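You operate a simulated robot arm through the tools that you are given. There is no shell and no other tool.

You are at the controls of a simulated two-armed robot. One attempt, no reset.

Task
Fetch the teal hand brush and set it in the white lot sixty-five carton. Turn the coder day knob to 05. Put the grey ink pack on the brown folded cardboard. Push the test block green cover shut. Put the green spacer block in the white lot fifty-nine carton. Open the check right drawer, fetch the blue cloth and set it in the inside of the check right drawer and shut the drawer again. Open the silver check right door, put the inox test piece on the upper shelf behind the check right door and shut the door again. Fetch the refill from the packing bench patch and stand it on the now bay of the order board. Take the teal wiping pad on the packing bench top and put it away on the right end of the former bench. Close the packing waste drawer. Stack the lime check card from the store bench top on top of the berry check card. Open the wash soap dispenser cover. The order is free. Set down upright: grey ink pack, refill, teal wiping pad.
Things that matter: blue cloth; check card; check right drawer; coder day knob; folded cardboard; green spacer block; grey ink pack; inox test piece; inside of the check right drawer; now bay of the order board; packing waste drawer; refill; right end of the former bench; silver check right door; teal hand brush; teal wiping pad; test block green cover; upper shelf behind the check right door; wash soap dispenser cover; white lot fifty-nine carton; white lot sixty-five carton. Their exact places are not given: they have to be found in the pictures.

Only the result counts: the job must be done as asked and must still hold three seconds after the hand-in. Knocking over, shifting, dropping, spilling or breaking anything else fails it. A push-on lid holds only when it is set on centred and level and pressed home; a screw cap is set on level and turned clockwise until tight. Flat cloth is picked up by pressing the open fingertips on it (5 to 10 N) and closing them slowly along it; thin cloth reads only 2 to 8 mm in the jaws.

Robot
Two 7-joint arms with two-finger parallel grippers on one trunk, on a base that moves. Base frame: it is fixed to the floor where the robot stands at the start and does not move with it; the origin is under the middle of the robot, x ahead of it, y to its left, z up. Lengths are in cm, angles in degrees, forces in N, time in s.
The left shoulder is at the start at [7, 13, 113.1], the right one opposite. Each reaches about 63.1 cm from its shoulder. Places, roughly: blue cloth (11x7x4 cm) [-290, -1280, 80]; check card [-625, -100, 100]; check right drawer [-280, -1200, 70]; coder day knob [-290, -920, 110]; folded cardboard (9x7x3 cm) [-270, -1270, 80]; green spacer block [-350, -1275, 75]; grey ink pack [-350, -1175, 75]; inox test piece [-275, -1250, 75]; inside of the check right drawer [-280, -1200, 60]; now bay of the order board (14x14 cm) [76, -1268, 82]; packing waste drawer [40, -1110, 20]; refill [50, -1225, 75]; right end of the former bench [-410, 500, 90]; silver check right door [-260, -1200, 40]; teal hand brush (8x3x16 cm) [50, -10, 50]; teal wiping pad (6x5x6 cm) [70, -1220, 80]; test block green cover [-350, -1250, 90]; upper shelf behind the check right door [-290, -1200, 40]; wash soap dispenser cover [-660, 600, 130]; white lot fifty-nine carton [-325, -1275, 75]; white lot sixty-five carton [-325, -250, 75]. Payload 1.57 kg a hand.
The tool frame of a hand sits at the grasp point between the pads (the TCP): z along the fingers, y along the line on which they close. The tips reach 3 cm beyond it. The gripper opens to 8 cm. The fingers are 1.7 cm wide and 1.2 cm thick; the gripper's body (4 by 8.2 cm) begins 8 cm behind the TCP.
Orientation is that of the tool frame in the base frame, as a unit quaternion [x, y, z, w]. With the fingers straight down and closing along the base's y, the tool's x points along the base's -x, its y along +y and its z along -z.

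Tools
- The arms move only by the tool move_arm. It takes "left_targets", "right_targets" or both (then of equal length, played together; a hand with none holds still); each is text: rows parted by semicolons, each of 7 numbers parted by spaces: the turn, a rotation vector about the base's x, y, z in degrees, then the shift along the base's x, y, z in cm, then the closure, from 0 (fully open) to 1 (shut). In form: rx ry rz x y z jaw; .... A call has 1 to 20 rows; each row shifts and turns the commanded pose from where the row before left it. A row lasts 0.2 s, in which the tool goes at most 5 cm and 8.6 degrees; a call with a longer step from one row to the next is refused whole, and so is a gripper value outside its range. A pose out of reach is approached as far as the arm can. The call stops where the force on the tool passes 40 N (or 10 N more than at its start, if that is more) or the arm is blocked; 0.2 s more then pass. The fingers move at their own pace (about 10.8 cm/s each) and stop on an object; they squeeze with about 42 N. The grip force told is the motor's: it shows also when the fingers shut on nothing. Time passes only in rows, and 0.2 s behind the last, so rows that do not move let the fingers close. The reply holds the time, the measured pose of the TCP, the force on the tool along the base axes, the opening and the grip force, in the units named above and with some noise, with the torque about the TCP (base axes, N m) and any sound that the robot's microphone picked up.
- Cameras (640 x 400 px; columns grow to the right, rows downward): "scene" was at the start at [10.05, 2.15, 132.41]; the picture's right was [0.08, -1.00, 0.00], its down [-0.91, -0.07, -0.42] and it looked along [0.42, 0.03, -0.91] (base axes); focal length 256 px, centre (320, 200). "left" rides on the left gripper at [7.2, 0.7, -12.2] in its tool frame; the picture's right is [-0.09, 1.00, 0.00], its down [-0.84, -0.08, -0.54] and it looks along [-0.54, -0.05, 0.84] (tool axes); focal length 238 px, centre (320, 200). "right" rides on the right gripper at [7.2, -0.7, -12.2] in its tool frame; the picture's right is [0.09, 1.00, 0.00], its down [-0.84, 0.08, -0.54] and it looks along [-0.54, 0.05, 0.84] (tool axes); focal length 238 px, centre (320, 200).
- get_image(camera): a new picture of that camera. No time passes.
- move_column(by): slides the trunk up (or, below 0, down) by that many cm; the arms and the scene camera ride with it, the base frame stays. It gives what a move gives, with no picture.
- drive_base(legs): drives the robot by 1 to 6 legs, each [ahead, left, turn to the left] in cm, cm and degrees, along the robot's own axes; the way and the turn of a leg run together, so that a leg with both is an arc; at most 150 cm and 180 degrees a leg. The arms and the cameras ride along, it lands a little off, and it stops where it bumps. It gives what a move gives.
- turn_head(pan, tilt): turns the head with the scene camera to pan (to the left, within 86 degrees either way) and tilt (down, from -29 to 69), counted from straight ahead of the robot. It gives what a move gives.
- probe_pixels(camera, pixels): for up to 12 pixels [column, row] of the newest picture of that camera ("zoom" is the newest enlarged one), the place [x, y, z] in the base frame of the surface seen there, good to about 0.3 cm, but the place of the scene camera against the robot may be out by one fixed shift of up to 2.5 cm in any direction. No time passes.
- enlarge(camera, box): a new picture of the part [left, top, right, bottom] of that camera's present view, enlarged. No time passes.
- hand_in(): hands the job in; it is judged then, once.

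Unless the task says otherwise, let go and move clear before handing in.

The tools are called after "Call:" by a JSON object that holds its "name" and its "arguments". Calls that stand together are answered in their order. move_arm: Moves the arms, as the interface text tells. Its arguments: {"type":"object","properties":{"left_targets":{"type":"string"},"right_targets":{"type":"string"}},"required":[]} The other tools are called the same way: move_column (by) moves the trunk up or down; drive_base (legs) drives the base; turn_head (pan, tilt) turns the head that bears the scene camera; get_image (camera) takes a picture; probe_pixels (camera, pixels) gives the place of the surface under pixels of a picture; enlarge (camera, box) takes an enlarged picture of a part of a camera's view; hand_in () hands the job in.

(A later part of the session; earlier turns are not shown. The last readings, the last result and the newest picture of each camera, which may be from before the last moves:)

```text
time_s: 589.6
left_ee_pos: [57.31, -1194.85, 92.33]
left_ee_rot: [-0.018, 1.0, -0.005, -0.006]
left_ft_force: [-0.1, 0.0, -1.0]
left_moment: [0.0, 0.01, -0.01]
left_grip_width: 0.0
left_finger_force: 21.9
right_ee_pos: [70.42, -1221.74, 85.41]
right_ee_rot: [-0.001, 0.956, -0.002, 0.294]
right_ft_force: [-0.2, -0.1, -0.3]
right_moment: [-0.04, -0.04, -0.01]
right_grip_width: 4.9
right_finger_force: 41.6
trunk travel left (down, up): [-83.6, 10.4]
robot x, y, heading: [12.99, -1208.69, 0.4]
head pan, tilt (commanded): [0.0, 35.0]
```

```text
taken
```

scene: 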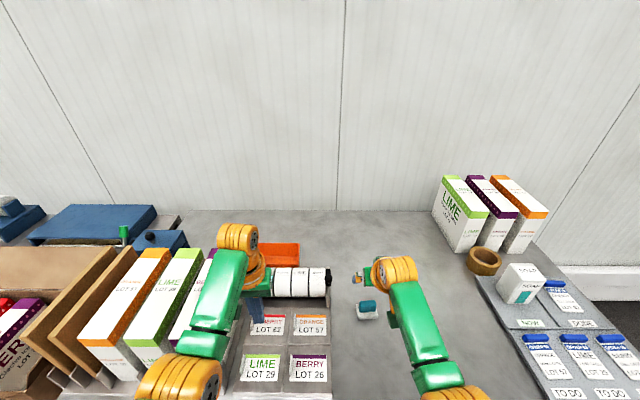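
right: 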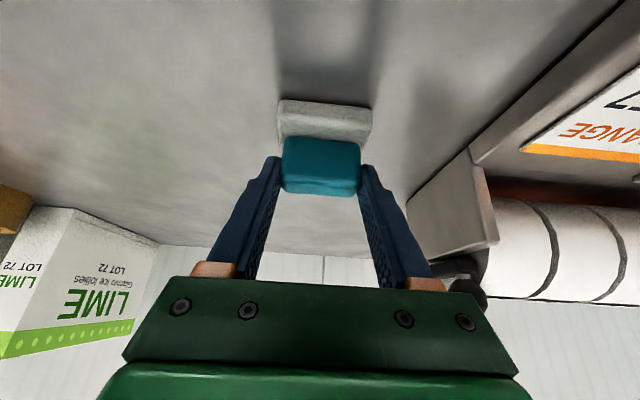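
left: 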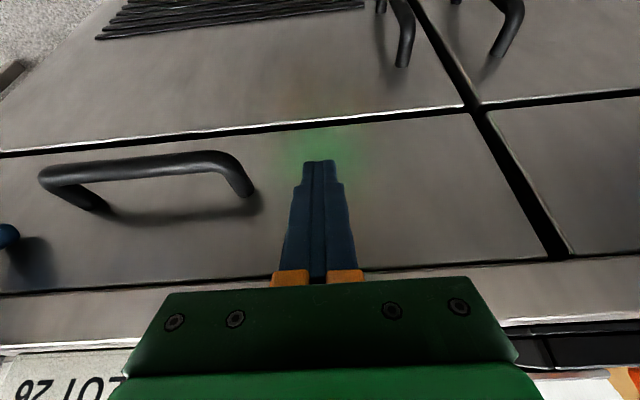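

The pad is gripped by its teal block (4.9 cm). I'll lift it, back into the aisle, turn to face +y and start the long drive north.

Call:
{"name": "move_column", "arguments": {"by": 10}}

Call:
{"name": "drive_base", "arguments": {"legs": [[-58, 0, 0], [0, 0, 90]]}}

Call:
{"name": "turn_head", "arguments": {"pan": 0, "tilt": 15}}

Call:
{"name": "get_image", "arguments": {"camera": "scene"}}

Call:
{"name": "get_image", "arguments": {"camera": "right"}}

```text
time_s: 590.9
left_ee_pos: [57.29, -1194.82, 102.33]
left_ee_rot: [-0.02, 1.0, -0.004, -0.007]
left_ft_force: [-0.5, 0.2, -0.5]
left_moment: [-0.02, 0.0, -0.02]
left_grip_width: 0.0
left_finger_force: 20.8
right_ee_pos: [70.34, -1221.83, 95.39]
right_ee_rot: [-0.001, 0.956, -0.003, 0.294]
right_ft_force: [-0.6, -0.9, -0.5]
right_moment: [-0.06, 0.02, -0.01]
right_grip_width: 4.87
right_finger_force: 42.3
trunk travel left (down, up): [-93.6, 0.4]
robot x, y, heading: [13.22, -1207.91, 0.4]
head pan, tilt (commanded): [0.0, 35.0]
```

```text
time_s: 598.0
left_ee_pos: [-57.83, -1164.43, 102.31]
left_ee_rot: [0.716, -0.698, 0.008, 0.001]
left_ft_force: [-0.4, 0.4, 0.1]
left_moment: [-0.01, 0.0, 0.0]
left_grip_width: 0.01
left_finger_force: 21.0
right_ee_pos: [-30.7, -1151.88, 95.47]
right_ee_rot: [-0.672, 0.68, 0.206, 0.21]
right_ft_force: [-0.3, -0.2, -1.6]
right_moment: [-0.01, 0.01, 0.01]
right_grip_width: 4.88
right_finger_force: 41.6
trunk travel left (down, up): [-93.6, 0.4]
robot x, y, heading: [-44.81, -1208.79, 89.4]
head pan, tilt (commanded): [0.0, 35.0]
```

```text
time_s: 598.8
left_ee_pos: [-57.78, -1164.35, 102.42]
left_ee_rot: [0.716, -0.698, 0.007, 0.003]
left_ft_force: [0.1, -0.7, 0.9]
left_moment: [-0.04, 0.03, 0.0]
left_grip_width: 0.0
left_finger_force: 21.1
right_ee_pos: [-30.72, -1151.81, 95.45]
right_ee_rot: [-0.671, 0.68, 0.206, 0.211]
right_ft_force: [0.0, -0.6, -1.1]
right_moment: [0.02, 0.01, 0.0]
right_grip_width: 4.89
right_finger_force: 42.2
trunk travel left (down, up): [-93.6, 0.4]
robot x, y, heading: [-45.08, -1208.73, 89.8]
head pan, tilt (commanded): [0.0, 15.0]
```

```text
taken
```

scene: 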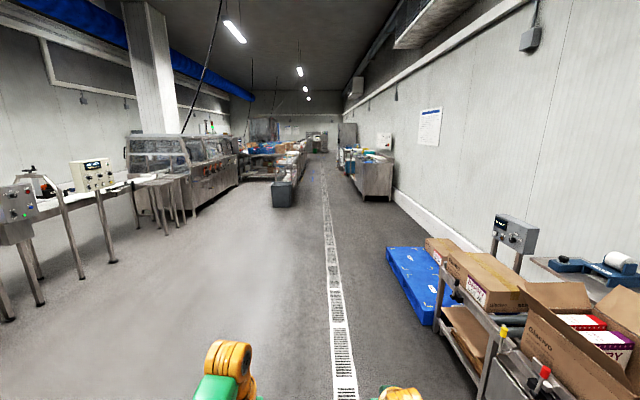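

```text
taken
```

right: 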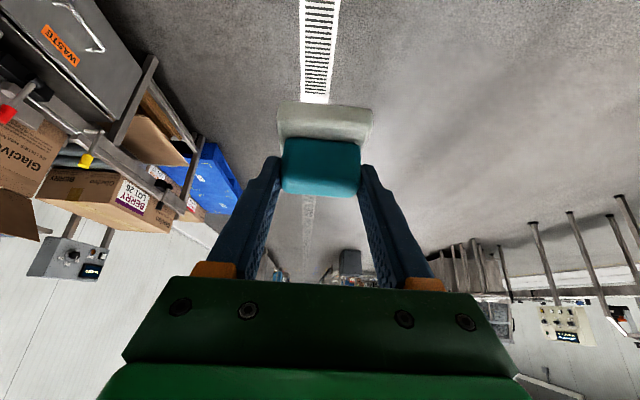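

The aisle north is clear along the drain; a dark bin stands on its left side at (283,195). I'll probe it and the right-hand bench corners.

Call:
{"name": "probe_pixels", "arguments": {"camera": "scene", "pixels": [[283, 195], [292, 195], [360, 185], [345, 165], [420, 300], [322, 160], [305, 150], [300, 180]]}}

Call:
{"name": "drive_base", "arguments": {"legs": [[0, -6, 0.4], [150, 0, 0], [150, 0, 0], [150, 0, 0]]}}

Call:
{"name": "get_image", "arguments": {"camera": "scene"}}

```text
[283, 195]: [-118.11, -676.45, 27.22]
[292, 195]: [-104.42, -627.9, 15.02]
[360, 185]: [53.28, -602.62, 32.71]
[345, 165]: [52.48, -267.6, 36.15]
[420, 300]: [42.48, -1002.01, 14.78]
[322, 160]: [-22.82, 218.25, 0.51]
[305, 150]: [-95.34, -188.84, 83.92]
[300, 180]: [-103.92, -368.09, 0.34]
```

```text
time_s: 620.9
left_ee_pos: [-53.25, -714.1, 102.39]
left_ee_rot: [0.719, -0.695, 0.008, 0.001]
left_ft_force: [0.4, -0.3, 0.5]
left_moment: [-0.01, 0.0, 0.0]
left_grip_width: 0.02
left_finger_force: 21.1
right_ee_pos: [-26.19, -701.28, 95.36]
right_ee_rot: [-0.675, 0.677, 0.206, 0.21]
right_ft_force: [0.1, 0.3, -0.5]
right_moment: [0.0, 0.03, -0.02]
right_grip_width: 4.86
right_finger_force: 42.4
trunk travel left (down, up): [-93.6, 0.4]
robot x, y, heading: [-39.96, -758.48, 90.0]
head pan, tilt (commanded): [0.0, 15.0]
```

```text
taken
```

scene: 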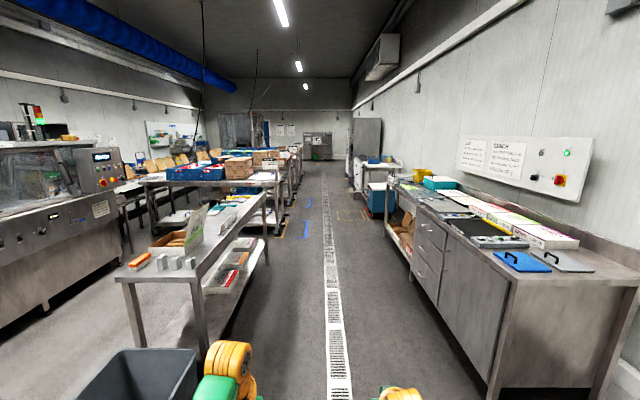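

Clear ahead. I'll continue north 750 cm.

Call:
{"name": "drive_base", "arguments": {"legs": [[150, 0, 0], [150, 0, 0], [150, 0, 0]]}}

Call:
{"name": "drive_base", "arguments": {"legs": [[150, 0, 0], [150, 0, 0]]}}

Call:
{"name": "get_image", "arguments": {"camera": "scene"}}

Call:
{"name": "turn_head", "arguments": {"pan": 55, "tilt": 12}}

Call:
{"name": "get_image", "arguments": {"camera": "scene"}}

```text
time_s: 642.3
left_ee_pos: [-60.55, -266.62, 102.47]
left_ee_rot: [0.727, -0.687, 0.009, 0.002]
left_ft_force: [-0.1, -0.9, 0.7]
left_moment: [0.0, -0.01, 0.0]
left_grip_width: 0.02
left_finger_force: 21.1
right_ee_pos: [-33.86, -253.09, 95.49]
right_ee_rot: [0.683, -0.669, -0.208, -0.207]
right_ft_force: [0.4, 0.4, -1.0]
right_moment: [-0.01, 0.0, 0.0]
right_grip_width: 4.86
right_finger_force: 42.3
trunk travel left (down, up): [-93.6, 0.4]
robot x, y, heading: [-45.84, -310.24, 91.6]
head pan, tilt (commanded): [0.0, 15.0]
```

```text
time_s: 656.7
left_ee_pos: [-63.35, 32.91, 102.4]
left_ee_rot: [0.72, -0.694, 0.008, 0.002]
left_ft_force: [-0.2, 0.2, -1.3]
left_moment: [0.02, 0.01, -0.01]
left_grip_width: 0.01
left_finger_force: 21.5
right_ee_pos: [-36.49, 45.86, 95.41]
right_ee_rot: [-0.675, 0.677, 0.206, 0.21]
right_ft_force: [0.1, 1.6, -1.1]
right_moment: [-0.01, 0.0, -0.04]
right_grip_width: 4.88
right_finger_force: 42.1
trunk travel left (down, up): [-93.6, 0.4]
robot x, y, heading: [-50.2, -11.3, 89.9]
head pan, tilt (commanded): [0.0, 15.0]
```

```text
taken
```

scene: 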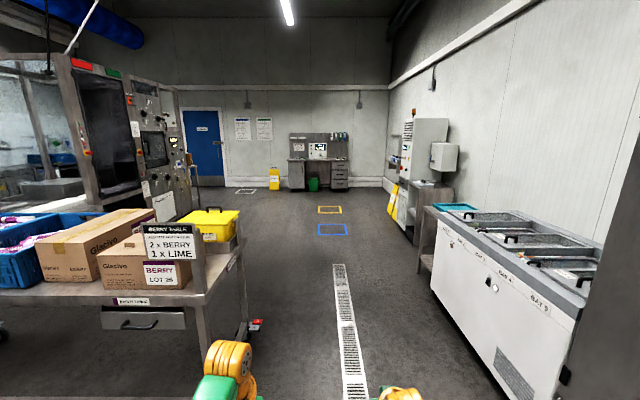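

```text
time_s: 658.0
left_ee_pos: [-63.48, 32.94, 102.42]
left_ee_rot: [0.719, -0.695, 0.008, 0.002]
left_ft_force: [-0.2, -0.7, -0.3]
left_moment: [0.0, -0.02, 0.02]
left_grip_width: 0.0
left_finger_force: 21.7
right_ee_pos: [-36.33, 45.79, 95.35]
right_ee_rot: [-0.675, 0.676, 0.206, 0.21]
right_ft_force: [0.4, -0.3, -0.3]
right_moment: [0.01, 0.01, -0.03]
right_grip_width: 4.87
right_finger_force: 42.2
trunk travel left (down, up): [-93.6, 0.4]
robot x, y, heading: [-50.21, -11.1, 89.9]
head pan, tilt (commanded): [55.0, 12.0]
```

```text
taken
```

scene: 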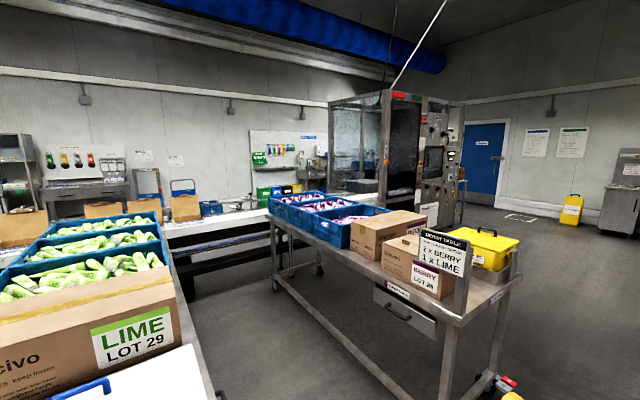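

The former machine (glass cabinet) stands beyond the Berry table. I'll probe it and the open floor to its north.

Call:
{"name": "probe_pixels", "arguments": {"camera": "scene", "pixels": [[385, 150], [450, 190], [420, 240], [515, 280], [490, 375], [480, 205], [570, 215], [330, 150], [465, 200], [525, 220], [605, 230], [440, 120]]}}

Call:
{"name": "drive_base", "arguments": {"legs": [[150, 0, 0], [120, 0, 0]]}}

Call:
{"name": "get_image", "arguments": {"camera": "scene"}}

Call:
{"name": "turn_head", "arguments": {"pan": 80, "tilt": 15}}

Call:
{"name": "get_image", "arguments": {"camera": "scene"}}

```text
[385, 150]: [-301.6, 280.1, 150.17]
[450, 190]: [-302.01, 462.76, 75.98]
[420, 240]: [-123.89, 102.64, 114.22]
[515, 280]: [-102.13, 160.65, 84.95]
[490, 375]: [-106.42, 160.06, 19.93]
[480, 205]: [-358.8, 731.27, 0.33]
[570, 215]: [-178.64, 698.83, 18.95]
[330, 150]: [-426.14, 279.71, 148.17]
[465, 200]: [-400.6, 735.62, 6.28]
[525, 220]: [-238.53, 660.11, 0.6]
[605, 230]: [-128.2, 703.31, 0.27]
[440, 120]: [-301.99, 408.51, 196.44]
```

```text
time_s: 671.0
left_ee_pos: [-67.49, 301.95, 102.49]
left_ee_rot: [0.724, -0.69, 0.008, 0.001]
left_ft_force: [0.5, -0.4, 0.9]
left_moment: [-0.03, 0.02, 0.03]
left_grip_width: 0.01
left_finger_force: 21.3
right_ee_pos: [-40.9, 315.28, 95.46]
right_ee_rot: [0.68, -0.672, -0.208, -0.208]
right_ft_force: [0.4, 0.7, -0.9]
right_moment: [0.02, -0.06, 0.02]
right_grip_width: 4.87
right_finger_force: 42.3
trunk travel left (down, up): [-93.6, 0.4]
robot x, y, heading: [-53.56, 258.07, 91.1]
head pan, tilt (commanded): [55.0, 12.0]
```

```text
taken
```

scene: 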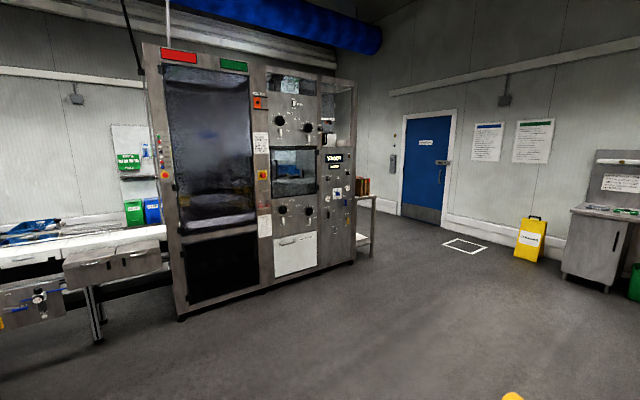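

```text
time_s: 671.9
left_ee_pos: [-67.53, 302.08, 102.3]
left_ee_rot: [0.724, -0.69, 0.008, 0.002]
left_ft_force: [0.5, -0.6, -0.3]
left_moment: [0.02, -0.03, 0.03]
left_grip_width: 0.0
left_finger_force: 21.0
right_ee_pos: [-40.77, 315.39, 95.36]
right_ee_rot: [0.68, -0.672, -0.207, -0.207]
right_ft_force: [1.0, 0.7, -0.3]
right_moment: [0.02, -0.01, 0.01]
right_grip_width: 4.86
right_finger_force: 42.2
trunk travel left (down, up): [-93.6, 0.4]
robot x, y, heading: [-53.71, 258.02, 91.1]
head pan, tilt (commanded): [80.0, 15.0]
```

```text
taken
```

scene: 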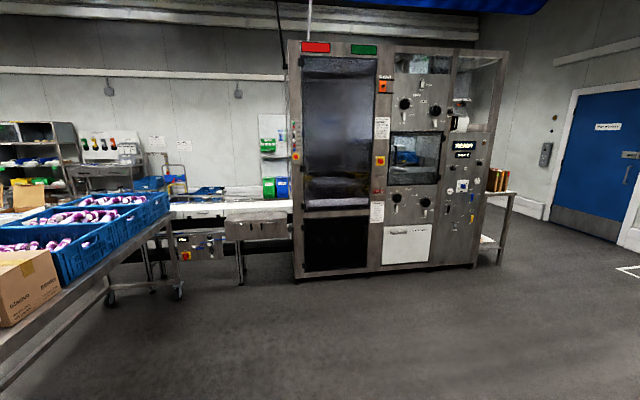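

The former machine ends at y about 465, and a small bench sticks out behind its north end (500,200). I'll drive further north and look at it.

Call:
{"name": "drive_base", "arguments": {"legs": [[150, 0, -1], [150, 0, 0], [0, 0, 90]]}}

Call:
{"name": "turn_head", "arguments": {"pan": 10, "tilt": 15}}

Call:
{"name": "get_image", "arguments": {"camera": "scene"}}

```text
time_s: 690.2
left_ee_pos: [-99.09, 545.7, 102.39]
left_ee_rot: [1.0, 0.013, 0.006, -0.005]
left_ft_force: [-0.9, 0.3, -0.6]
left_moment: [-0.01, -0.04, -0.04]
left_grip_width: 0.02
left_finger_force: 20.9
right_ee_pos: [-111.7, 572.78, 95.36]
right_ee_rot: [0.956, -0.005, -0.294, -0.003]
right_ft_force: [0.4, 0.2, -0.8]
right_moment: [0.01, 0.01, 0.0]
right_grip_width: 4.89
right_finger_force: 41.6
trunk travel left (down, up): [-93.6, 0.4]
robot x, y, heading: [-54.8, 558.44, 179.8]
head pan, tilt (commanded): [80.0, 15.0]
```

```text
time_s: 691.6
left_ee_pos: [-99.07, 545.55, 102.42]
left_ee_rot: [1.0, 0.013, 0.008, -0.005]
left_ft_force: [0.2, 0.6, 0.0]
left_moment: [0.01, -0.01, 0.02]
left_grip_width: 0.02
left_finger_force: 20.7
right_ee_pos: [-111.69, 572.72, 95.48]
right_ee_rot: [0.956, -0.005, -0.294, -0.004]
right_ft_force: [-0.6, 0.4, -0.9]
right_moment: [-0.03, -0.02, -0.01]
right_grip_width: 4.86
right_finger_force: 41.9
trunk travel left (down, up): [-93.6, 0.4]
robot x, y, heading: [-55.33, 558.8, 179.8]
head pan, tilt (commanded): [10.0, 15.0]
```

```text
taken
```

scene: 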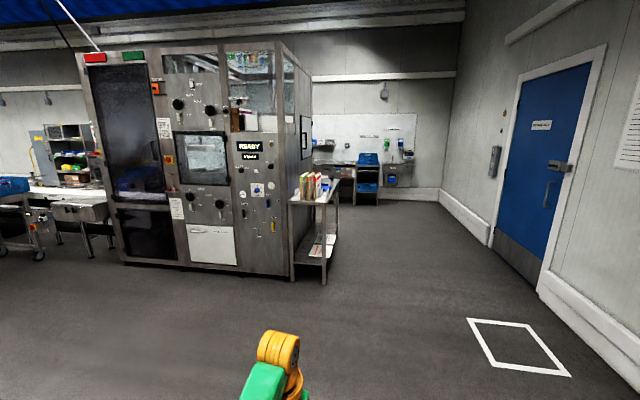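

The former bench is at (318,190), along the machine's north side, with binders at its near end; the wash station is on the far wall (385,150). I'll enlarge both.

Call:
{"name": "enlarge", "arguments": {"camera": "scene", "box": [260, 110, 430, 290]}}

Call:
{"name": "probe_pixels", "arguments": {"camera": "scene", "pixels": [[322, 200], [330, 190], [335, 182], [318, 205], [325, 280], [335, 225], [300, 205], [380, 160], [405, 150], [365, 185], [400, 200], [440, 190]]}}

```text
2.22 times, centred on (345, 200) of scene
```

zoom: 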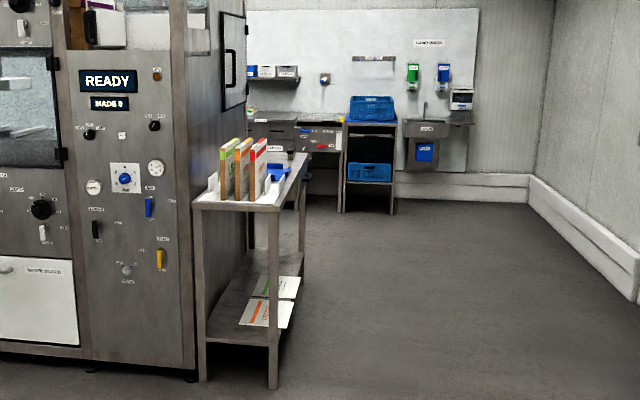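

```text
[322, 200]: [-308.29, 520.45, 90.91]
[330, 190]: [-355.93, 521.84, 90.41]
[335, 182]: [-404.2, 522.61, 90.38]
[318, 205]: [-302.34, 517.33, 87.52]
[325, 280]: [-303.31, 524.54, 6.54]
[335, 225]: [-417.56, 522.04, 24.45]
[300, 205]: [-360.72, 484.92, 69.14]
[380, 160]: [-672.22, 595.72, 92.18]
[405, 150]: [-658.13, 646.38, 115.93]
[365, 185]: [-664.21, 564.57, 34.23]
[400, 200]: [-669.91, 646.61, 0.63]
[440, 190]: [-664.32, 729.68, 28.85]
```

The former bench runs x -302 to -418, front at y about 520, top z about 90. Facing it from the north, its right end is near x -410. I'll raise the pad hand, drive along its north side and turn to face it.

Call:
{"name": "move_arm", "arguments": {"right_targets": "0 0 0 0 0 1.5 1; 0 0 0 0 0 1.5 1; 0 0 0 0 0 1.5 1; 0 0 0 0 0 0 1"}}

Call:
{"name": "drive_base", "arguments": {"legs": [[0, -30, 0], [150, 0, 0], [150, 0, 0], [40, 0, 0], [0, 0, 90]]}}

Call:
{"name": "turn_head", "arguments": {"pan": 0, "tilt": 35}}

Call:
{"name": "get_image", "arguments": {"camera": "scene"}}

```text
time_s: 692.6
left_ee_pos: [-99.05, 545.6, 102.32]
left_ee_rot: [1.0, 0.013, 0.008, -0.005]
left_ft_force: [-0.6, -1.2, 0.1]
left_moment: [0.01, 0.0, 0.01]
left_grip_width: 0.0
left_finger_force: 21.0
right_ee_pos: [-111.72, 572.7, 99.87]
right_ee_rot: [0.956, -0.006, -0.293, -0.005]
right_ft_force: [0.2, -0.3, -0.5]
right_moment: [0.01, -0.01, 0.0]
right_grip_width: 4.9
right_finger_force: 42.2
trunk travel left (down, up): [-93.6, 0.4]
robot x, y, heading: [-54.58, 558.62, 180.0]
head pan, tilt (commanded): [10.0, 15.0]
```

```text
time_s: 714.6
left_ee_pos: [-381.76, 546.63, 102.42]
left_ee_rot: [0.699, 0.715, 0.003, -0.008]
left_ft_force: [-0.2, -0.7, -0.2]
left_moment: [0.02, -0.02, 0.01]
left_grip_width: 0.0
left_finger_force: 21.5
right_ee_pos: [-408.72, 534.1, 99.84]
right_ee_rot: [0.68, 0.672, -0.21, 0.206]
right_ft_force: [-0.1, -0.3, 0.0]
right_moment: [-0.02, 0.01, 0.01]
right_grip_width: 4.89
right_finger_force: 41.6
trunk travel left (down, up): [-93.6, 0.4]
robot x, y, heading: [-394.37, 590.8, -90.9]
head pan, tilt (commanded): [10.0, 15.0]
```

```text
time_s: 715.5
left_ee_pos: [-381.56, 546.56, 102.28]
left_ee_rot: [0.699, 0.715, 0.003, -0.008]
left_ft_force: [0.2, 0.2, 0.1]
left_moment: [0.02, 0.02, 0.02]
left_grip_width: 0.02
left_finger_force: 21.0
right_ee_pos: [-408.7, 534.04, 99.88]
right_ee_rot: [0.68, 0.672, -0.211, 0.205]
right_ft_force: [0.2, 0.5, -1.0]
right_moment: [0.03, -0.02, 0.0]
right_grip_width: 4.88
right_finger_force: 41.9
trunk travel left (down, up): [-93.6, 0.4]
robot x, y, heading: [-394.58, 591.06, -90.6]
head pan, tilt (commanded): [0.0, 35.0]
```

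```text
taken
```

scene: 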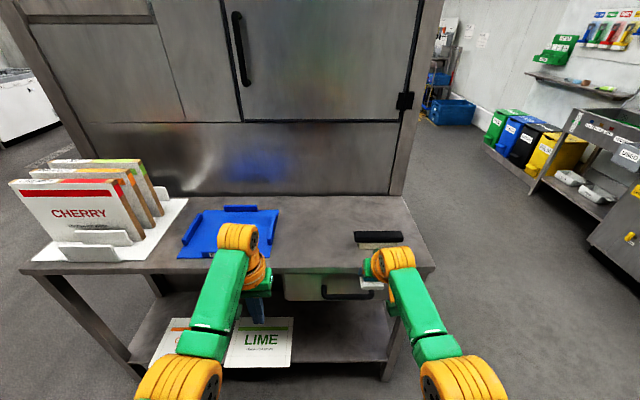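

The bench holds binders, a blue tray and a dark brush-like item at (378,237); its right end is at about (420,250). I'll probe to find a free spot there.

Call:
{"name": "probe_pixels", "arguments": {"camera": "scene", "pixels": [[378, 235], [358, 238], [402, 238], [378, 248], [400, 200], [415, 225], [432, 262], [405, 250], [390, 215], [340, 272], [370, 220], [415, 205]]}}

Call:
{"name": "enlarge", "arguments": {"camera": "scene", "box": [320, 180, 460, 300]}}

```text
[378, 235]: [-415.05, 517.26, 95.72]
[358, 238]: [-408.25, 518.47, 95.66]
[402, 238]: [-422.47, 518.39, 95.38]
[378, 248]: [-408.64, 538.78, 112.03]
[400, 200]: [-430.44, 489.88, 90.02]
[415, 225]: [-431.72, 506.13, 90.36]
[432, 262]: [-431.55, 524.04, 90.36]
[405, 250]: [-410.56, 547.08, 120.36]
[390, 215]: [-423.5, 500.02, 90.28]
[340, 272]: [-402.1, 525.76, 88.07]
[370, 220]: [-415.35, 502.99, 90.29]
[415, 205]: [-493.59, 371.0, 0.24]
```

```text
3.33 times, centred on (390, 240) of scene
```

zoom: 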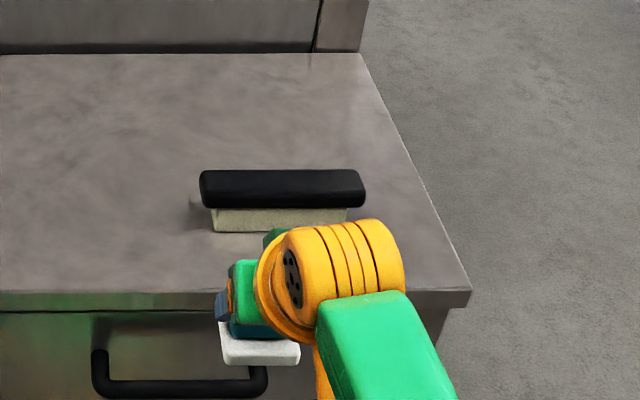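

A black-handled brush already sits near the front right (top z 95.4). The free spot behind it, around (-412,500), is the right end. I'll raise the pad 5 cm to clear the brush, then drive over that spot.

Call:
{"name": "move_arm", "arguments": {"right_targets": "0 0 0 0 0 1.7 1; 0 0 0 0 0 1.7 1; 0 0 0 0 0 1.6 1; 0 0 0 0 0 0 1"}}

Call:
{"name": "drive_base", "arguments": {"legs": [[33, -3, 0]]}}

Call:
{"name": "get_image", "arguments": {"camera": "right"}}

Call:
{"name": "get_image", "arguments": {"camera": "scene"}}

```text
time_s: 716.5
left_ee_pos: [-381.45, 546.69, 102.42]
left_ee_rot: [0.699, 0.715, 0.002, -0.009]
left_ft_force: [0.4, 0.7, 0.6]
left_moment: [0.01, 0.01, 0.0]
left_grip_width: 0.0
left_finger_force: 21.3
right_ee_pos: [-408.73, 534.02, 104.93]
right_ee_rot: [0.681, 0.671, -0.211, 0.205]
right_ft_force: [-0.4, -0.6, -0.5]
right_moment: [0.01, 0.01, -0.05]
right_grip_width: 4.87
right_finger_force: 41.7
trunk travel left (down, up): [-93.6, 0.4]
robot x, y, heading: [-394.4, 590.58, -90.5]
head pan, tilt (commanded): [0.0, 35.0]
```

```text
time_s: 718.6
left_ee_pos: [-384.81, 513.92, 102.35]
left_ee_rot: [0.699, 0.715, 0.001, -0.008]
left_ft_force: [0.3, -0.3, -0.1]
left_moment: [0.02, 0.02, 0.0]
left_grip_width: 0.0
left_finger_force: 21.4
right_ee_pos: [-411.91, 501.32, 105.07]
right_ee_rot: [0.68, 0.671, -0.211, 0.206]
right_ft_force: [0.3, 1.0, -0.2]
right_moment: [0.0, 0.0, 0.01]
right_grip_width: 4.88
right_finger_force: 42.3
trunk travel left (down, up): [-93.6, 0.4]
robot x, y, heading: [-397.84, 557.99, -90.6]
head pan, tilt (commanded): [0.0, 35.0]
```

```text
taken
```

right: 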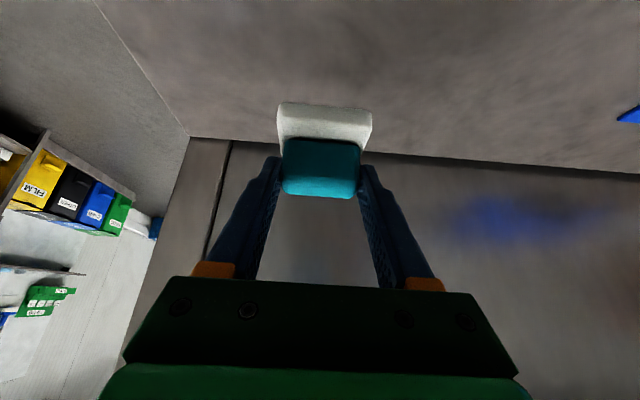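

```text
taken
```

scene: 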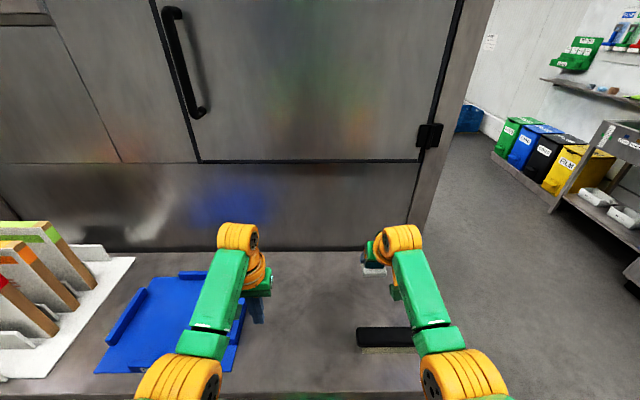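

The pad is over the free spot behind the black brush. I'll raise the left hand clear of the blue tray, lower the trunk 8 cm, then finish with the arm.

Call:
{"name": "move_arm", "arguments": {"left_targets": "0 0 0 0 0 2.5 1; 0 0 0 0 0 2.5 1; 0 0 0 0 0 2.5 1; 0 0 0 0 0 0 1"}}

Call:
{"name": "move_column", "arguments": {"by": -8}}

Call:
{"name": "get_image", "arguments": {"camera": "right"}}

```text
time_s: 719.6
left_ee_pos: [-384.73, 513.68, 109.8]
left_ee_rot: [0.699, 0.715, 0.002, -0.009]
left_ft_force: [-0.5, -0.7, 0.8]
left_moment: [-0.02, 0.02, -0.02]
left_grip_width: 0.01
left_finger_force: 21.3
right_ee_pos: [-411.98, 501.12, 104.97]
right_ee_rot: [0.681, 0.672, -0.21, 0.204]
right_ft_force: [0.1, -1.2, -0.5]
right_moment: [0.03, 0.0, 0.01]
right_grip_width: 4.88
right_finger_force: 42.4
trunk travel left (down, up): [-93.6, 0.4]
robot x, y, heading: [-397.75, 558.23, -90.7]
head pan, tilt (commanded): [0.0, 35.0]
```

```text
time_s: 720.8
left_ee_pos: [-384.94, 513.74, 101.84]
left_ee_rot: [0.699, 0.715, 0.002, -0.008]
left_ft_force: [0.6, 0.4, -0.7]
left_moment: [0.01, -0.02, -0.01]
left_grip_width: 0.0
left_finger_force: 21.4
right_ee_pos: [-411.98, 501.23, 96.89]
right_ee_rot: [0.681, 0.671, -0.211, 0.205]
right_ft_force: [-0.3, 0.0, -0.5]
right_moment: [0.0, 0.0, 0.02]
right_grip_width: 4.87
right_finger_force: 42.0
trunk travel left (down, up): [-85.6, 8.4]
robot x, y, heading: [-397.82, 557.96, -90.8]
head pan, tilt (commanded): [0.0, 35.0]
```

```text
taken
```

right: 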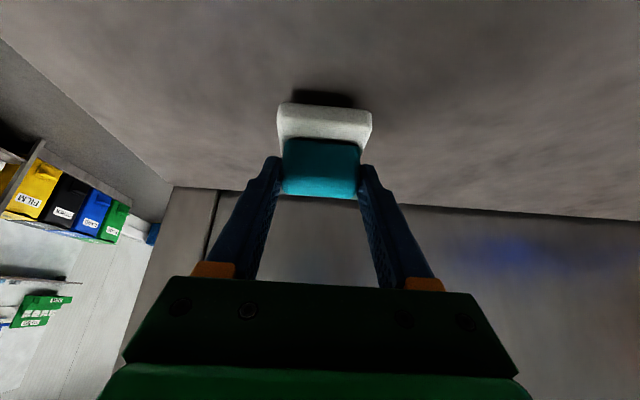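

Just about 1.5 cm above the bench. I'll lower in 0.4 cm steps until contact.

Call:
{"name": "move_arm", "arguments": {"right_targets": "0 0 0 0 0 -0.6 1; 0 0 0 0 0 -0.4 1; 0 0 0 0 0 -0.3 1; 0 0 0 0 0 0 1"}}

```text
time_s: 721.8
left_ee_pos: [-384.83, 513.71, 101.87]
left_ee_rot: [0.699, 0.715, 0.002, -0.009]
left_ft_force: [0.6, -0.4, 0.1]
left_moment: [-0.02, 0.05, 0.0]
left_grip_width: 0.0
left_finger_force: 21.5
right_ee_pos: [-411.86, 501.22, 95.59]
right_ee_rot: [0.681, 0.671, -0.21, 0.204]
right_ft_force: [0.3, 0.6, 0.1]
right_moment: [0.0, 0.01, 0.0]
right_grip_width: 4.88
right_finger_force: 41.6
trunk travel left (down, up): [-85.6, 8.4]
robot x, y, heading: [-397.65, 557.97, -90.2]
head pan, tilt (commanded): [0.0, 35.0]
```

Call:
{"name": "move_arm", "arguments": {"right_targets": "0 0 0 0 0 -0.3 1; 0 0 0 0 0 -0.2 1; 0 0 0 0 0 0 1"}}

```text
time_s: 722.6
left_ee_pos: [-384.82, 513.88, 102.03]
left_ee_rot: [0.699, 0.715, 0.0, -0.008]
left_ft_force: [0.5, 0.1, -0.6]
left_moment: [-0.02, -0.03, -0.03]
left_grip_width: 0.01
left_finger_force: 21.7
right_ee_pos: [-411.87, 501.28, 95.51]
right_ee_rot: [0.68, 0.67, -0.214, 0.208]
right_ft_force: [-2.1, -6.6, 19.7]
right_moment: [-0.04, -0.11, -0.08]
right_grip_width: 4.89
right_finger_force: 42.2
trunk travel left (down, up): [-85.6, 8.4]
robot x, y, heading: [-397.42, 558.02, -90.6]
head pan, tilt (commanded): [0.0, 35.0]
```

Contact (20 N). I'll ease up 0.15 cm, open, and lift clear.

Call:
{"name": "move_arm", "arguments": {"right_targets": "0 0 0 0 0 0.15 1; 0 0 0 0 0 0 0.35; 0 0 0 0 0 0 0.2; 0 0 0 0 0 0 0; 0 0 0 0 0 0 0; 0 0 0 0 0 1.5 0; 0 0 0 0 0 2 0; 0 0 0 0 0 2.5 0; 0 0 0 0 0 2.5 0; 0 0 0 0 0 0 0"}}

Call:
{"name": "get_image", "arguments": {"camera": "right"}}

```text
time_s: 724.8
left_ee_pos: [-384.92, 513.76, 101.88]
left_ee_rot: [0.699, 0.716, 0.002, -0.009]
left_ft_force: [0.2, 0.2, -0.3]
left_moment: [-0.02, 0.0, -0.02]
left_grip_width: 0.0
left_finger_force: 21.5
right_ee_pos: [-412.03, 501.04, 103.75]
right_ee_rot: [0.681, 0.672, -0.211, 0.204]
right_ft_force: [0.2, 0.2, 0.7]
right_moment: [-0.03, -0.01, 0.03]
right_grip_width: 8.04
right_finger_force: 0.0
trunk travel left (down, up): [-85.6, 8.4]
robot x, y, heading: [-397.61, 557.83, -90.7]
head pan, tilt (commanded): [0.0, 35.0]
```

```text
taken
```

right: 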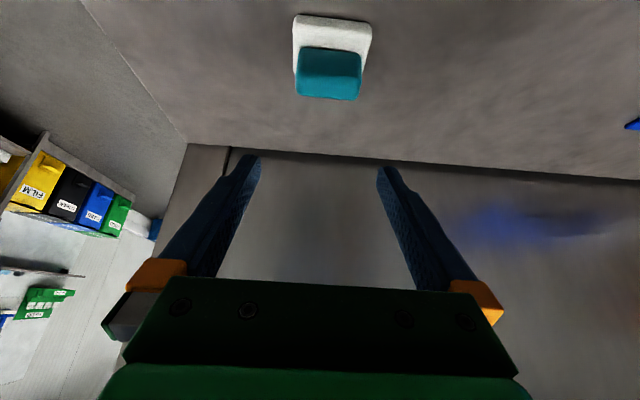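

The pad stands upright on the bench's right end. I'll verify its position and back away.

Call:
{"name": "probe_pixels", "arguments": {"camera": "right", "pixels": [[330, 70], [330, 35], [300, 25], [368, 30], [330, 88]]}}

Call:
{"name": "move_column", "arguments": {"by": 8}}

Call:
{"name": "drive_base", "arguments": {"legs": [[-45, 0, 0]]}}

Call:
{"name": "get_image", "arguments": {"camera": "scene"}}

```text
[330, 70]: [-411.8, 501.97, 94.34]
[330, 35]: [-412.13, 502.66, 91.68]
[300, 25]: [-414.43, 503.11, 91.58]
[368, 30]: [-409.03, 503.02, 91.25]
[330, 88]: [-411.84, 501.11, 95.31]
```

```text
time_s: 726.0
left_ee_pos: [-384.93, 513.72, 110.05]
left_ee_rot: [0.699, 0.715, 0.002, -0.009]
left_ft_force: [0.2, 0.7, 1.6]
left_moment: [-0.02, -0.04, -0.01]
left_grip_width: 0.02
left_finger_force: 21.1
right_ee_pos: [-411.97, 501.1, 111.69]
right_ee_rot: [0.68, 0.671, -0.211, 0.205]
right_ft_force: [-0.3, -0.8, 0.7]
right_moment: [-0.01, -0.01, 0.02]
right_grip_width: 7.97
right_finger_force: 0.0
trunk travel left (down, up): [-93.6, 0.4]
robot x, y, heading: [-397.77, 558.12, -90.5]
head pan, tilt (commanded): [0.0, 35.0]
```

```text
time_s: 728.7
left_ee_pos: [-384.28, 558.09, 109.8]
left_ee_rot: [0.698, 0.716, 0.003, -0.009]
left_ft_force: [0.2, -0.8, -0.4]
left_moment: [0.0, 0.0, -0.01]
left_grip_width: 0.03
left_finger_force: 21.1
right_ee_pos: [-411.68, 545.61, 111.55]
right_ee_rot: [0.68, 0.671, -0.211, 0.205]
right_ft_force: [0.2, 0.4, -1.2]
right_moment: [0.03, 0.01, 0.0]
right_grip_width: 8.0
right_finger_force: 0.1
trunk travel left (down, up): [-93.6, 0.4]
robot x, y, heading: [-396.96, 603.01, -90.3]
head pan, tilt (commanded): [0.0, 35.0]
```

```text
taken
```

scene: 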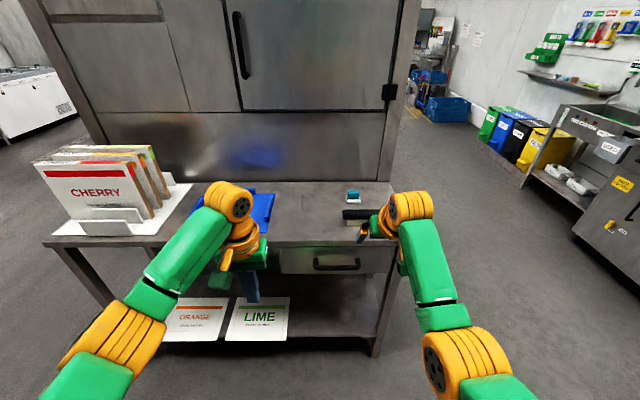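

The pad is at (-411.8,501.7), upright. Now I'll turn right to face the wash wall and look at the soap dispensers.

Call:
{"name": "drive_base", "arguments": {"legs": [[0, 0, -90]]}}

Call:
{"name": "turn_head", "arguments": {"pan": 0, "tilt": 8}}

Call:
{"name": "get_image", "arguments": {"camera": "scene"}}

Call:
{"name": "enlarge", "arguments": {"camera": "scene", "box": [240, 120, 480, 280]}}

```text
time_s: 732.9
left_ee_pos: [-441.62, 589.84, 109.91]
left_ee_rot: [1.0, 0.012, 0.008, -0.005]
left_ft_force: [0.3, 0.1, -0.7]
left_moment: [-0.03, 0.01, -0.01]
left_grip_width: 0.02
left_finger_force: 20.9
right_ee_pos: [-454.23, 617.04, 111.74]
right_ee_rot: [0.956, -0.006, -0.293, -0.004]
right_ft_force: [0.3, -0.3, -0.2]
right_moment: [-0.01, -0.02, 0.02]
right_grip_width: 8.01
right_finger_force: 0.1
trunk travel left (down, up): [-93.6, 0.4]
robot x, y, heading: [-397.29, 602.71, 179.8]
head pan, tilt (commanded): [0.0, 35.0]
```

```text
time_s: 733.8
left_ee_pos: [-441.73, 589.89, 109.84]
left_ee_rot: [1.0, 0.013, 0.008, -0.004]
left_ft_force: [0.7, 0.7, 0.0]
left_moment: [-0.01, -0.01, -0.04]
left_grip_width: 0.02
left_finger_force: 21.2
right_ee_pos: [-454.18, 617.01, 111.79]
right_ee_rot: [0.956, -0.006, -0.294, -0.004]
right_ft_force: [0.6, 0.5, -0.3]
right_moment: [0.03, 0.03, 0.01]
right_grip_width: 8.01
right_finger_force: 0.1
trunk travel left (down, up): [-93.6, 0.4]
robot x, y, heading: [-397.02, 602.63, 179.4]
head pan, tilt (commanded): [0.0, 8.0]
```

```text
taken
```

scene: 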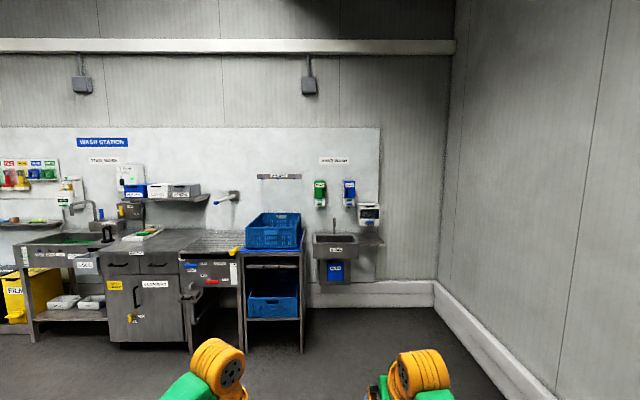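

```text
2.50 times, centred on (360, 200) of scene
```

zoom: 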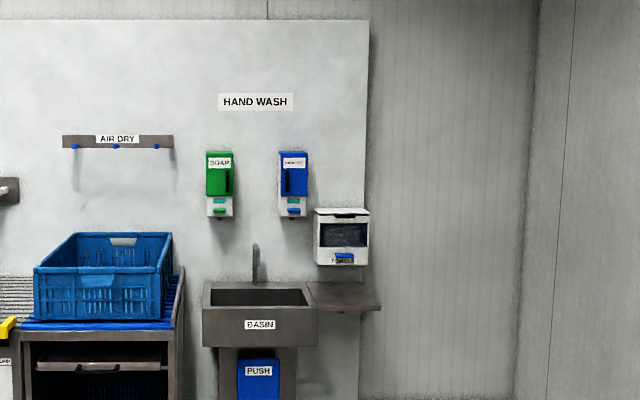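

The green SOAP dispenser is at (320,192), next to a blue one, above the hand basin. I'll probe and zoom.

Call:
{"name": "enlarge", "arguments": {"camera": "scene", "box": [295, 165, 385, 235]}}

Call:
{"name": "probe_pixels", "arguments": {"camera": "scene", "pixels": [[320, 190], [316, 182], [325, 195], [320, 204], [349, 190], [330, 240], [315, 240], [370, 214], [300, 220], [332, 225], [355, 240], [320, 170]]}}

```text
5.71 times, centred on (340, 200) of scene
```

zoom: 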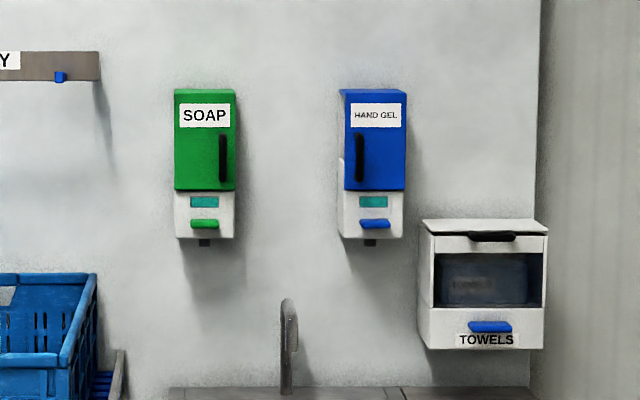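

```text
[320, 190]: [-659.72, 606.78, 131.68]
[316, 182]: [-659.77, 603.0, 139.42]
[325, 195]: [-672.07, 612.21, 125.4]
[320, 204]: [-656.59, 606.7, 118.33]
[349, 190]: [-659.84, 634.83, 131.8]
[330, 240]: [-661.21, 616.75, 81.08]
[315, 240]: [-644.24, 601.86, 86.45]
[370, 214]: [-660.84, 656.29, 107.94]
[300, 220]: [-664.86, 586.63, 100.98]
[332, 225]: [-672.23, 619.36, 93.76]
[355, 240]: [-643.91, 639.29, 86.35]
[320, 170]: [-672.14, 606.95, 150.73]
```

The soap cover has a vertical black handle near its right edge, so it hinges on its left. The crate stand would be in the left arm's way if I used the right hand, so I'll use the left hand: retract the right, and pitch the left to horizontal.

Call:
{"name": "move_arm", "arguments": {"left_targets": "0 8.2 0 -1.9 0 1.6 0; 0 8.2 0 -1.9 0 1.6 0; 0 8.2 0 -1.9 0 1.6 0; 0 8.2 0 -1.9 0 1.6 0; 0 8.2 0 -1.9 0 1.6 0; 0 8.2 0 -1.9 0 1.6 0; 0 8.2 0 -1.9 0 1.6 0; 0 8.2 0 -1.9 0 1.6 0; 0 8.2 0 -1.9 0 1.6 0; 0 8.2 0 -1.9 0 1.6 0; 0 8 0 -1.9 0 1.6 0; 0 0 0 0 0 0 0", "right_targets": "0 -8.5 0 3.4 0 -2.5 0; 0 -8.5 0 3.4 0 -2.5 0; 0 -8.5 0 3.4 0 -2.5 0; 0 -8.5 0 3.4 0 -2.5 0; 0 0 0 0.5 0 -1.5 0; 0 0 0 0 0 -1.5 0; 0 0 0 0 0 0 0; 0 0 0 0 0 0 0; 0 0 0 0 0 0 0; 0 0 0 0 0 0 0; 0 0 0 0 0 0 0; 0 0 0 0 0 0 0"}}

Call:
{"name": "drive_base", "arguments": {"legs": [[0, -20, 0], [120, 0, 0]]}}

Call:
{"name": "turn_head", "arguments": {"pan": 0, "tilt": 15}}

Call:
{"name": "get_image", "arguments": {"camera": "scene"}}

Call:
{"name": "get_image", "arguments": {"camera": "left"}}

```text
time_s: 736.4
left_ee_pos: [-462.5, 589.72, 127.53]
left_ee_rot: [0.712, 0.005, -0.702, -0.012]
left_ft_force: [-0.4, -0.1, 1.0]
left_moment: [0.01, 0.02, -0.03]
left_grip_width: 8.0
left_finger_force: 0.1
right_ee_pos: [-440.17, 617.02, 98.71]
right_ee_rot: [1.0, -0.005, -0.001, -0.005]
right_ft_force: [-0.9, 0.2, 0.6]
right_moment: [0.03, 0.02, -0.02]
right_grip_width: 8.01
right_finger_force: 0.1
trunk travel left (down, up): [-93.6, 0.4]
robot x, y, heading: [-397.29, 602.63, 179.6]
head pan, tilt (commanded): [0.0, 8.0]
```

```text
time_s: 743.7
left_ee_pos: [-582.28, 609.83, 127.53]
left_ee_rot: [0.712, 0.009, -0.702, -0.008]
left_ft_force: [-0.1, 0.4, -0.1]
left_moment: [-0.01, -0.01, -0.01]
left_grip_width: 8.0
left_finger_force: 0.1
right_ee_pos: [-560.18, 637.24, 98.74]
right_ee_rot: [1.0, 0.001, -0.002, -0.005]
right_ft_force: [-0.8, -0.2, -0.4]
right_moment: [0.0, -0.01, 0.02]
right_grip_width: 7.99
right_finger_force: 0.0
trunk travel left (down, up): [-93.6, 0.4]
robot x, y, heading: [-517.27, 623.23, -179.9]
head pan, tilt (commanded): [0.0, 8.0]
```

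```text
time_s: 744.4
left_ee_pos: [-582.42, 609.73, 127.52]
left_ee_rot: [0.712, 0.007, -0.702, -0.009]
left_ft_force: [-0.7, 0.3, 0.3]
left_moment: [-0.02, -0.02, -0.03]
left_grip_width: 7.99
left_finger_force: 0.0
right_ee_pos: [-560.19, 637.18, 98.72]
right_ee_rot: [1.0, 0.001, -0.001, -0.005]
right_ft_force: [0.1, 0.4, 0.2]
right_moment: [0.0, -0.03, 0.02]
right_grip_width: 8.0
right_finger_force: 0.0
trunk travel left (down, up): [-93.6, 0.4]
robot x, y, heading: [-517.44, 623.25, -179.7]
head pan, tilt (commanded): [0.0, 15.0]
```

```text
taken
```

scene: 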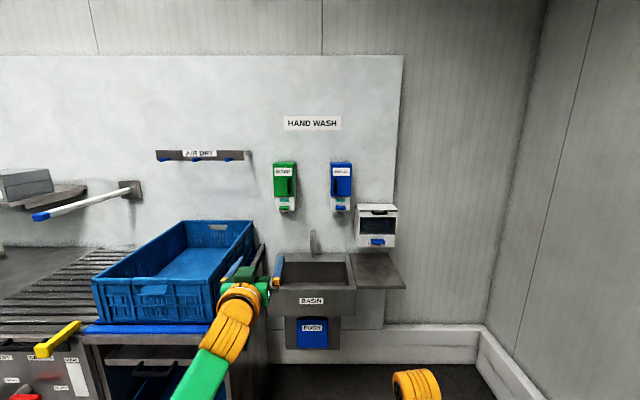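

```text
taken
```

left: 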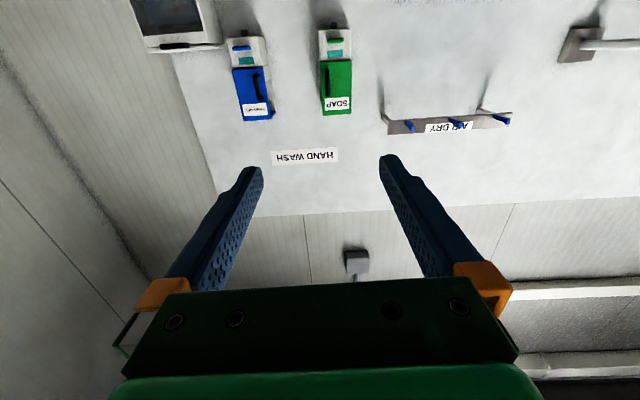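

The left camera sees the green SOAP cover (337,85) with its handle at about (327,78). I'll zoom and probe it.

Call:
{"name": "enlarge", "arguments": {"camera": "left", "box": [300, 20, 380, 125]}}

Call:
{"name": "probe_pixels", "arguments": {"camera": "left", "pixels": [[327, 75], [326, 90], [328, 65], [345, 85], [320, 85], [352, 75], [340, 112], [338, 60], [321, 62], [352, 62]]}}

Call:
{"name": "probe_pixels", "arguments": {"camera": "scene", "pixels": [[120, 310], [205, 305], [250, 220], [300, 305], [355, 300], [385, 285], [280, 290], [230, 330], [395, 270]]}}

```text
3.81 times, centred on (340, 72) of left
```

zoom: 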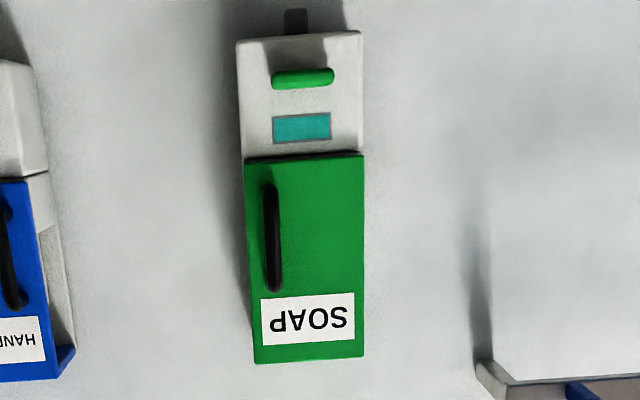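

```text
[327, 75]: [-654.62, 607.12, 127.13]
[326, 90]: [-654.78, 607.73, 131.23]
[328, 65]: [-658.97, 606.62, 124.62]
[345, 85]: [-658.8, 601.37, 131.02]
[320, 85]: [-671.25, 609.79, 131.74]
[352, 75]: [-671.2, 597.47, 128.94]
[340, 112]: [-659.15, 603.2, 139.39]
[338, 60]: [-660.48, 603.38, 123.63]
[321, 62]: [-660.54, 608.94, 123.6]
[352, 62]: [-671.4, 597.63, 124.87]
```

```text
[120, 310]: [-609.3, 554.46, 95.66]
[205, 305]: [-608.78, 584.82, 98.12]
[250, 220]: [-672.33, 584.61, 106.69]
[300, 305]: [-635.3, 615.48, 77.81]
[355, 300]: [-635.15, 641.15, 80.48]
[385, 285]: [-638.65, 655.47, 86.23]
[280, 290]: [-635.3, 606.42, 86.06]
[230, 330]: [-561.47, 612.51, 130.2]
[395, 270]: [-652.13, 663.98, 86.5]
```

The handle is at x -654.7, y 607.4, z 125–132; the cover's face is at -659. I'll strafe 2 cm left and drive ahead 60 cm, then re-measure.

Call:
{"name": "drive_base", "arguments": {"legs": [[0, 2.2, 0], [60, 0, 0]]}}

Call:
{"name": "get_image", "arguments": {"camera": "left"}}

Call:
{"name": "probe_pixels", "arguments": {"camera": "left", "pixels": [[320, 120], [320, 140], [320, 100], [340, 120], [300, 120]]}}

```text
time_s: 748.2
left_ee_pos: [-642.2, 607.18, 127.56]
left_ee_rot: [0.712, 0.01, -0.702, -0.007]
left_ft_force: [0.7, 0.1, 0.0]
left_moment: [-0.02, 0.01, -0.01]
left_grip_width: 8.03
left_finger_force: 0.1
right_ee_pos: [-620.13, 634.67, 98.76]
right_ee_rot: [1.0, 0.003, -0.002, -0.005]
right_ft_force: [0.3, 0.0, 0.4]
right_moment: [0.01, 0.04, -0.03]
right_grip_width: 8.01
right_finger_force: 0.1
trunk travel left (down, up): [-93.6, 0.4]
robot x, y, heading: [-577.22, 620.56, -179.7]
head pan, tilt (commanded): [0.0, 15.0]
```

```text
taken
```

left: 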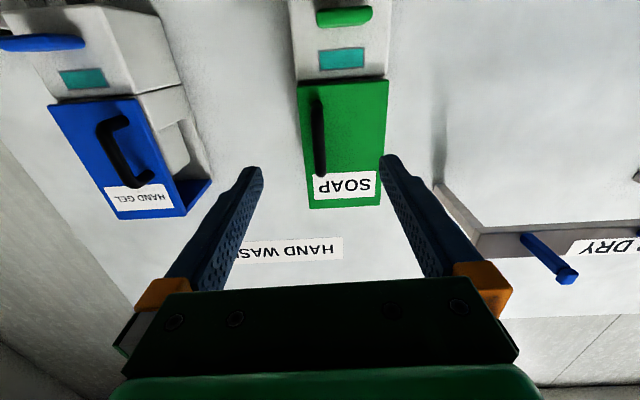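

```text
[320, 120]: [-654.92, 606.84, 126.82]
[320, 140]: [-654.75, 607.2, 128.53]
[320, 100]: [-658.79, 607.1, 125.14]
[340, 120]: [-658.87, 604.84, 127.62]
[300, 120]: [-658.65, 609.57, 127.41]
```

The bar is centred between the fingers (318,135). I'll go ahead 12.8 cm so the tips stop just short of the cover, then close.

Call:
{"name": "drive_base", "arguments": {"legs": [[12.6, 0, 0]]}}

Call:
{"name": "get_image", "arguments": {"camera": "left"}}

```text
time_s: 749.4
left_ee_pos: [-654.85, 607.16, 127.6]
left_ee_rot: [0.712, 0.009, -0.702, -0.008]
left_ft_force: [0.6, -1.0, 0.3]
left_moment: [0.01, 0.03, 0.0]
left_grip_width: 7.96
left_finger_force: 0.0
right_ee_pos: [-632.84, 634.65, 98.79]
right_ee_rot: [1.0, 0.002, -0.002, -0.005]
right_ft_force: [-0.3, -0.2, 0.1]
right_moment: [0.0, 0.02, 0.0]
right_grip_width: 8.02
right_finger_force: 0.0
trunk travel left (down, up): [-93.6, 0.4]
robot x, y, heading: [-589.69, 620.7, -179.7]
head pan, tilt (commanded): [0.0, 15.0]
```

```text
taken
```

left: 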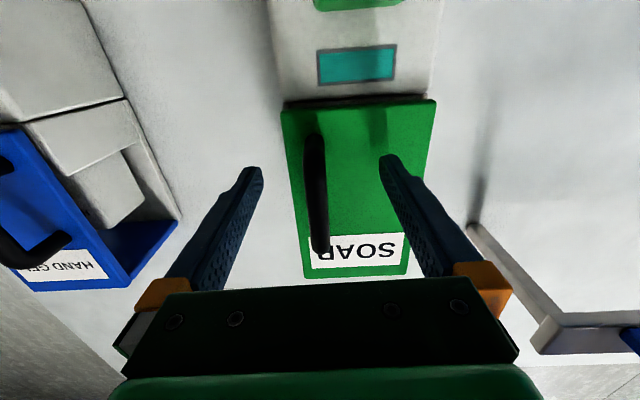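

The bar lies between the fingers at (317,195). Closing on it.

Call:
{"name": "move_arm", "arguments": {"left_targets": "0 0 0 0 0 0 0.3; 0 0 0 0 0 0 0.6; 0 0 0 0 0 0 0.8; 0 0 0 0 0 0 1; 0 0 0 0 0 0 1"}}

Call:
{"name": "get_image", "arguments": {"camera": "left"}}

```text
time_s: 750.6
left_ee_pos: [-654.9, 607.42, 127.51]
left_ee_rot: [0.712, 0.009, -0.702, -0.007]
left_ft_force: [1.5, 2.8, 0.2]
left_moment: [-0.52, 0.19, -0.06]
left_grip_width: 1.34
left_finger_force: 30.4
right_ee_pos: [-632.8, 634.8, 98.78]
right_ee_rot: [1.0, 0.001, -0.001, -0.004]
right_ft_force: [0.1, 0.3, -0.1]
right_moment: [0.01, -0.01, 0.0]
right_grip_width: 7.99
right_finger_force: 0.1
trunk travel left (down, up): [-93.6, 0.4]
robot x, y, heading: [-590.2, 620.48, -179.9]
head pan, tilt (commanded): [0.0, 15.0]
```

```text
taken
```

left: 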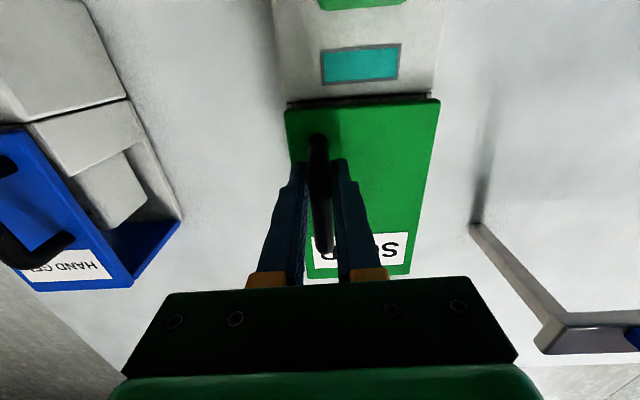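

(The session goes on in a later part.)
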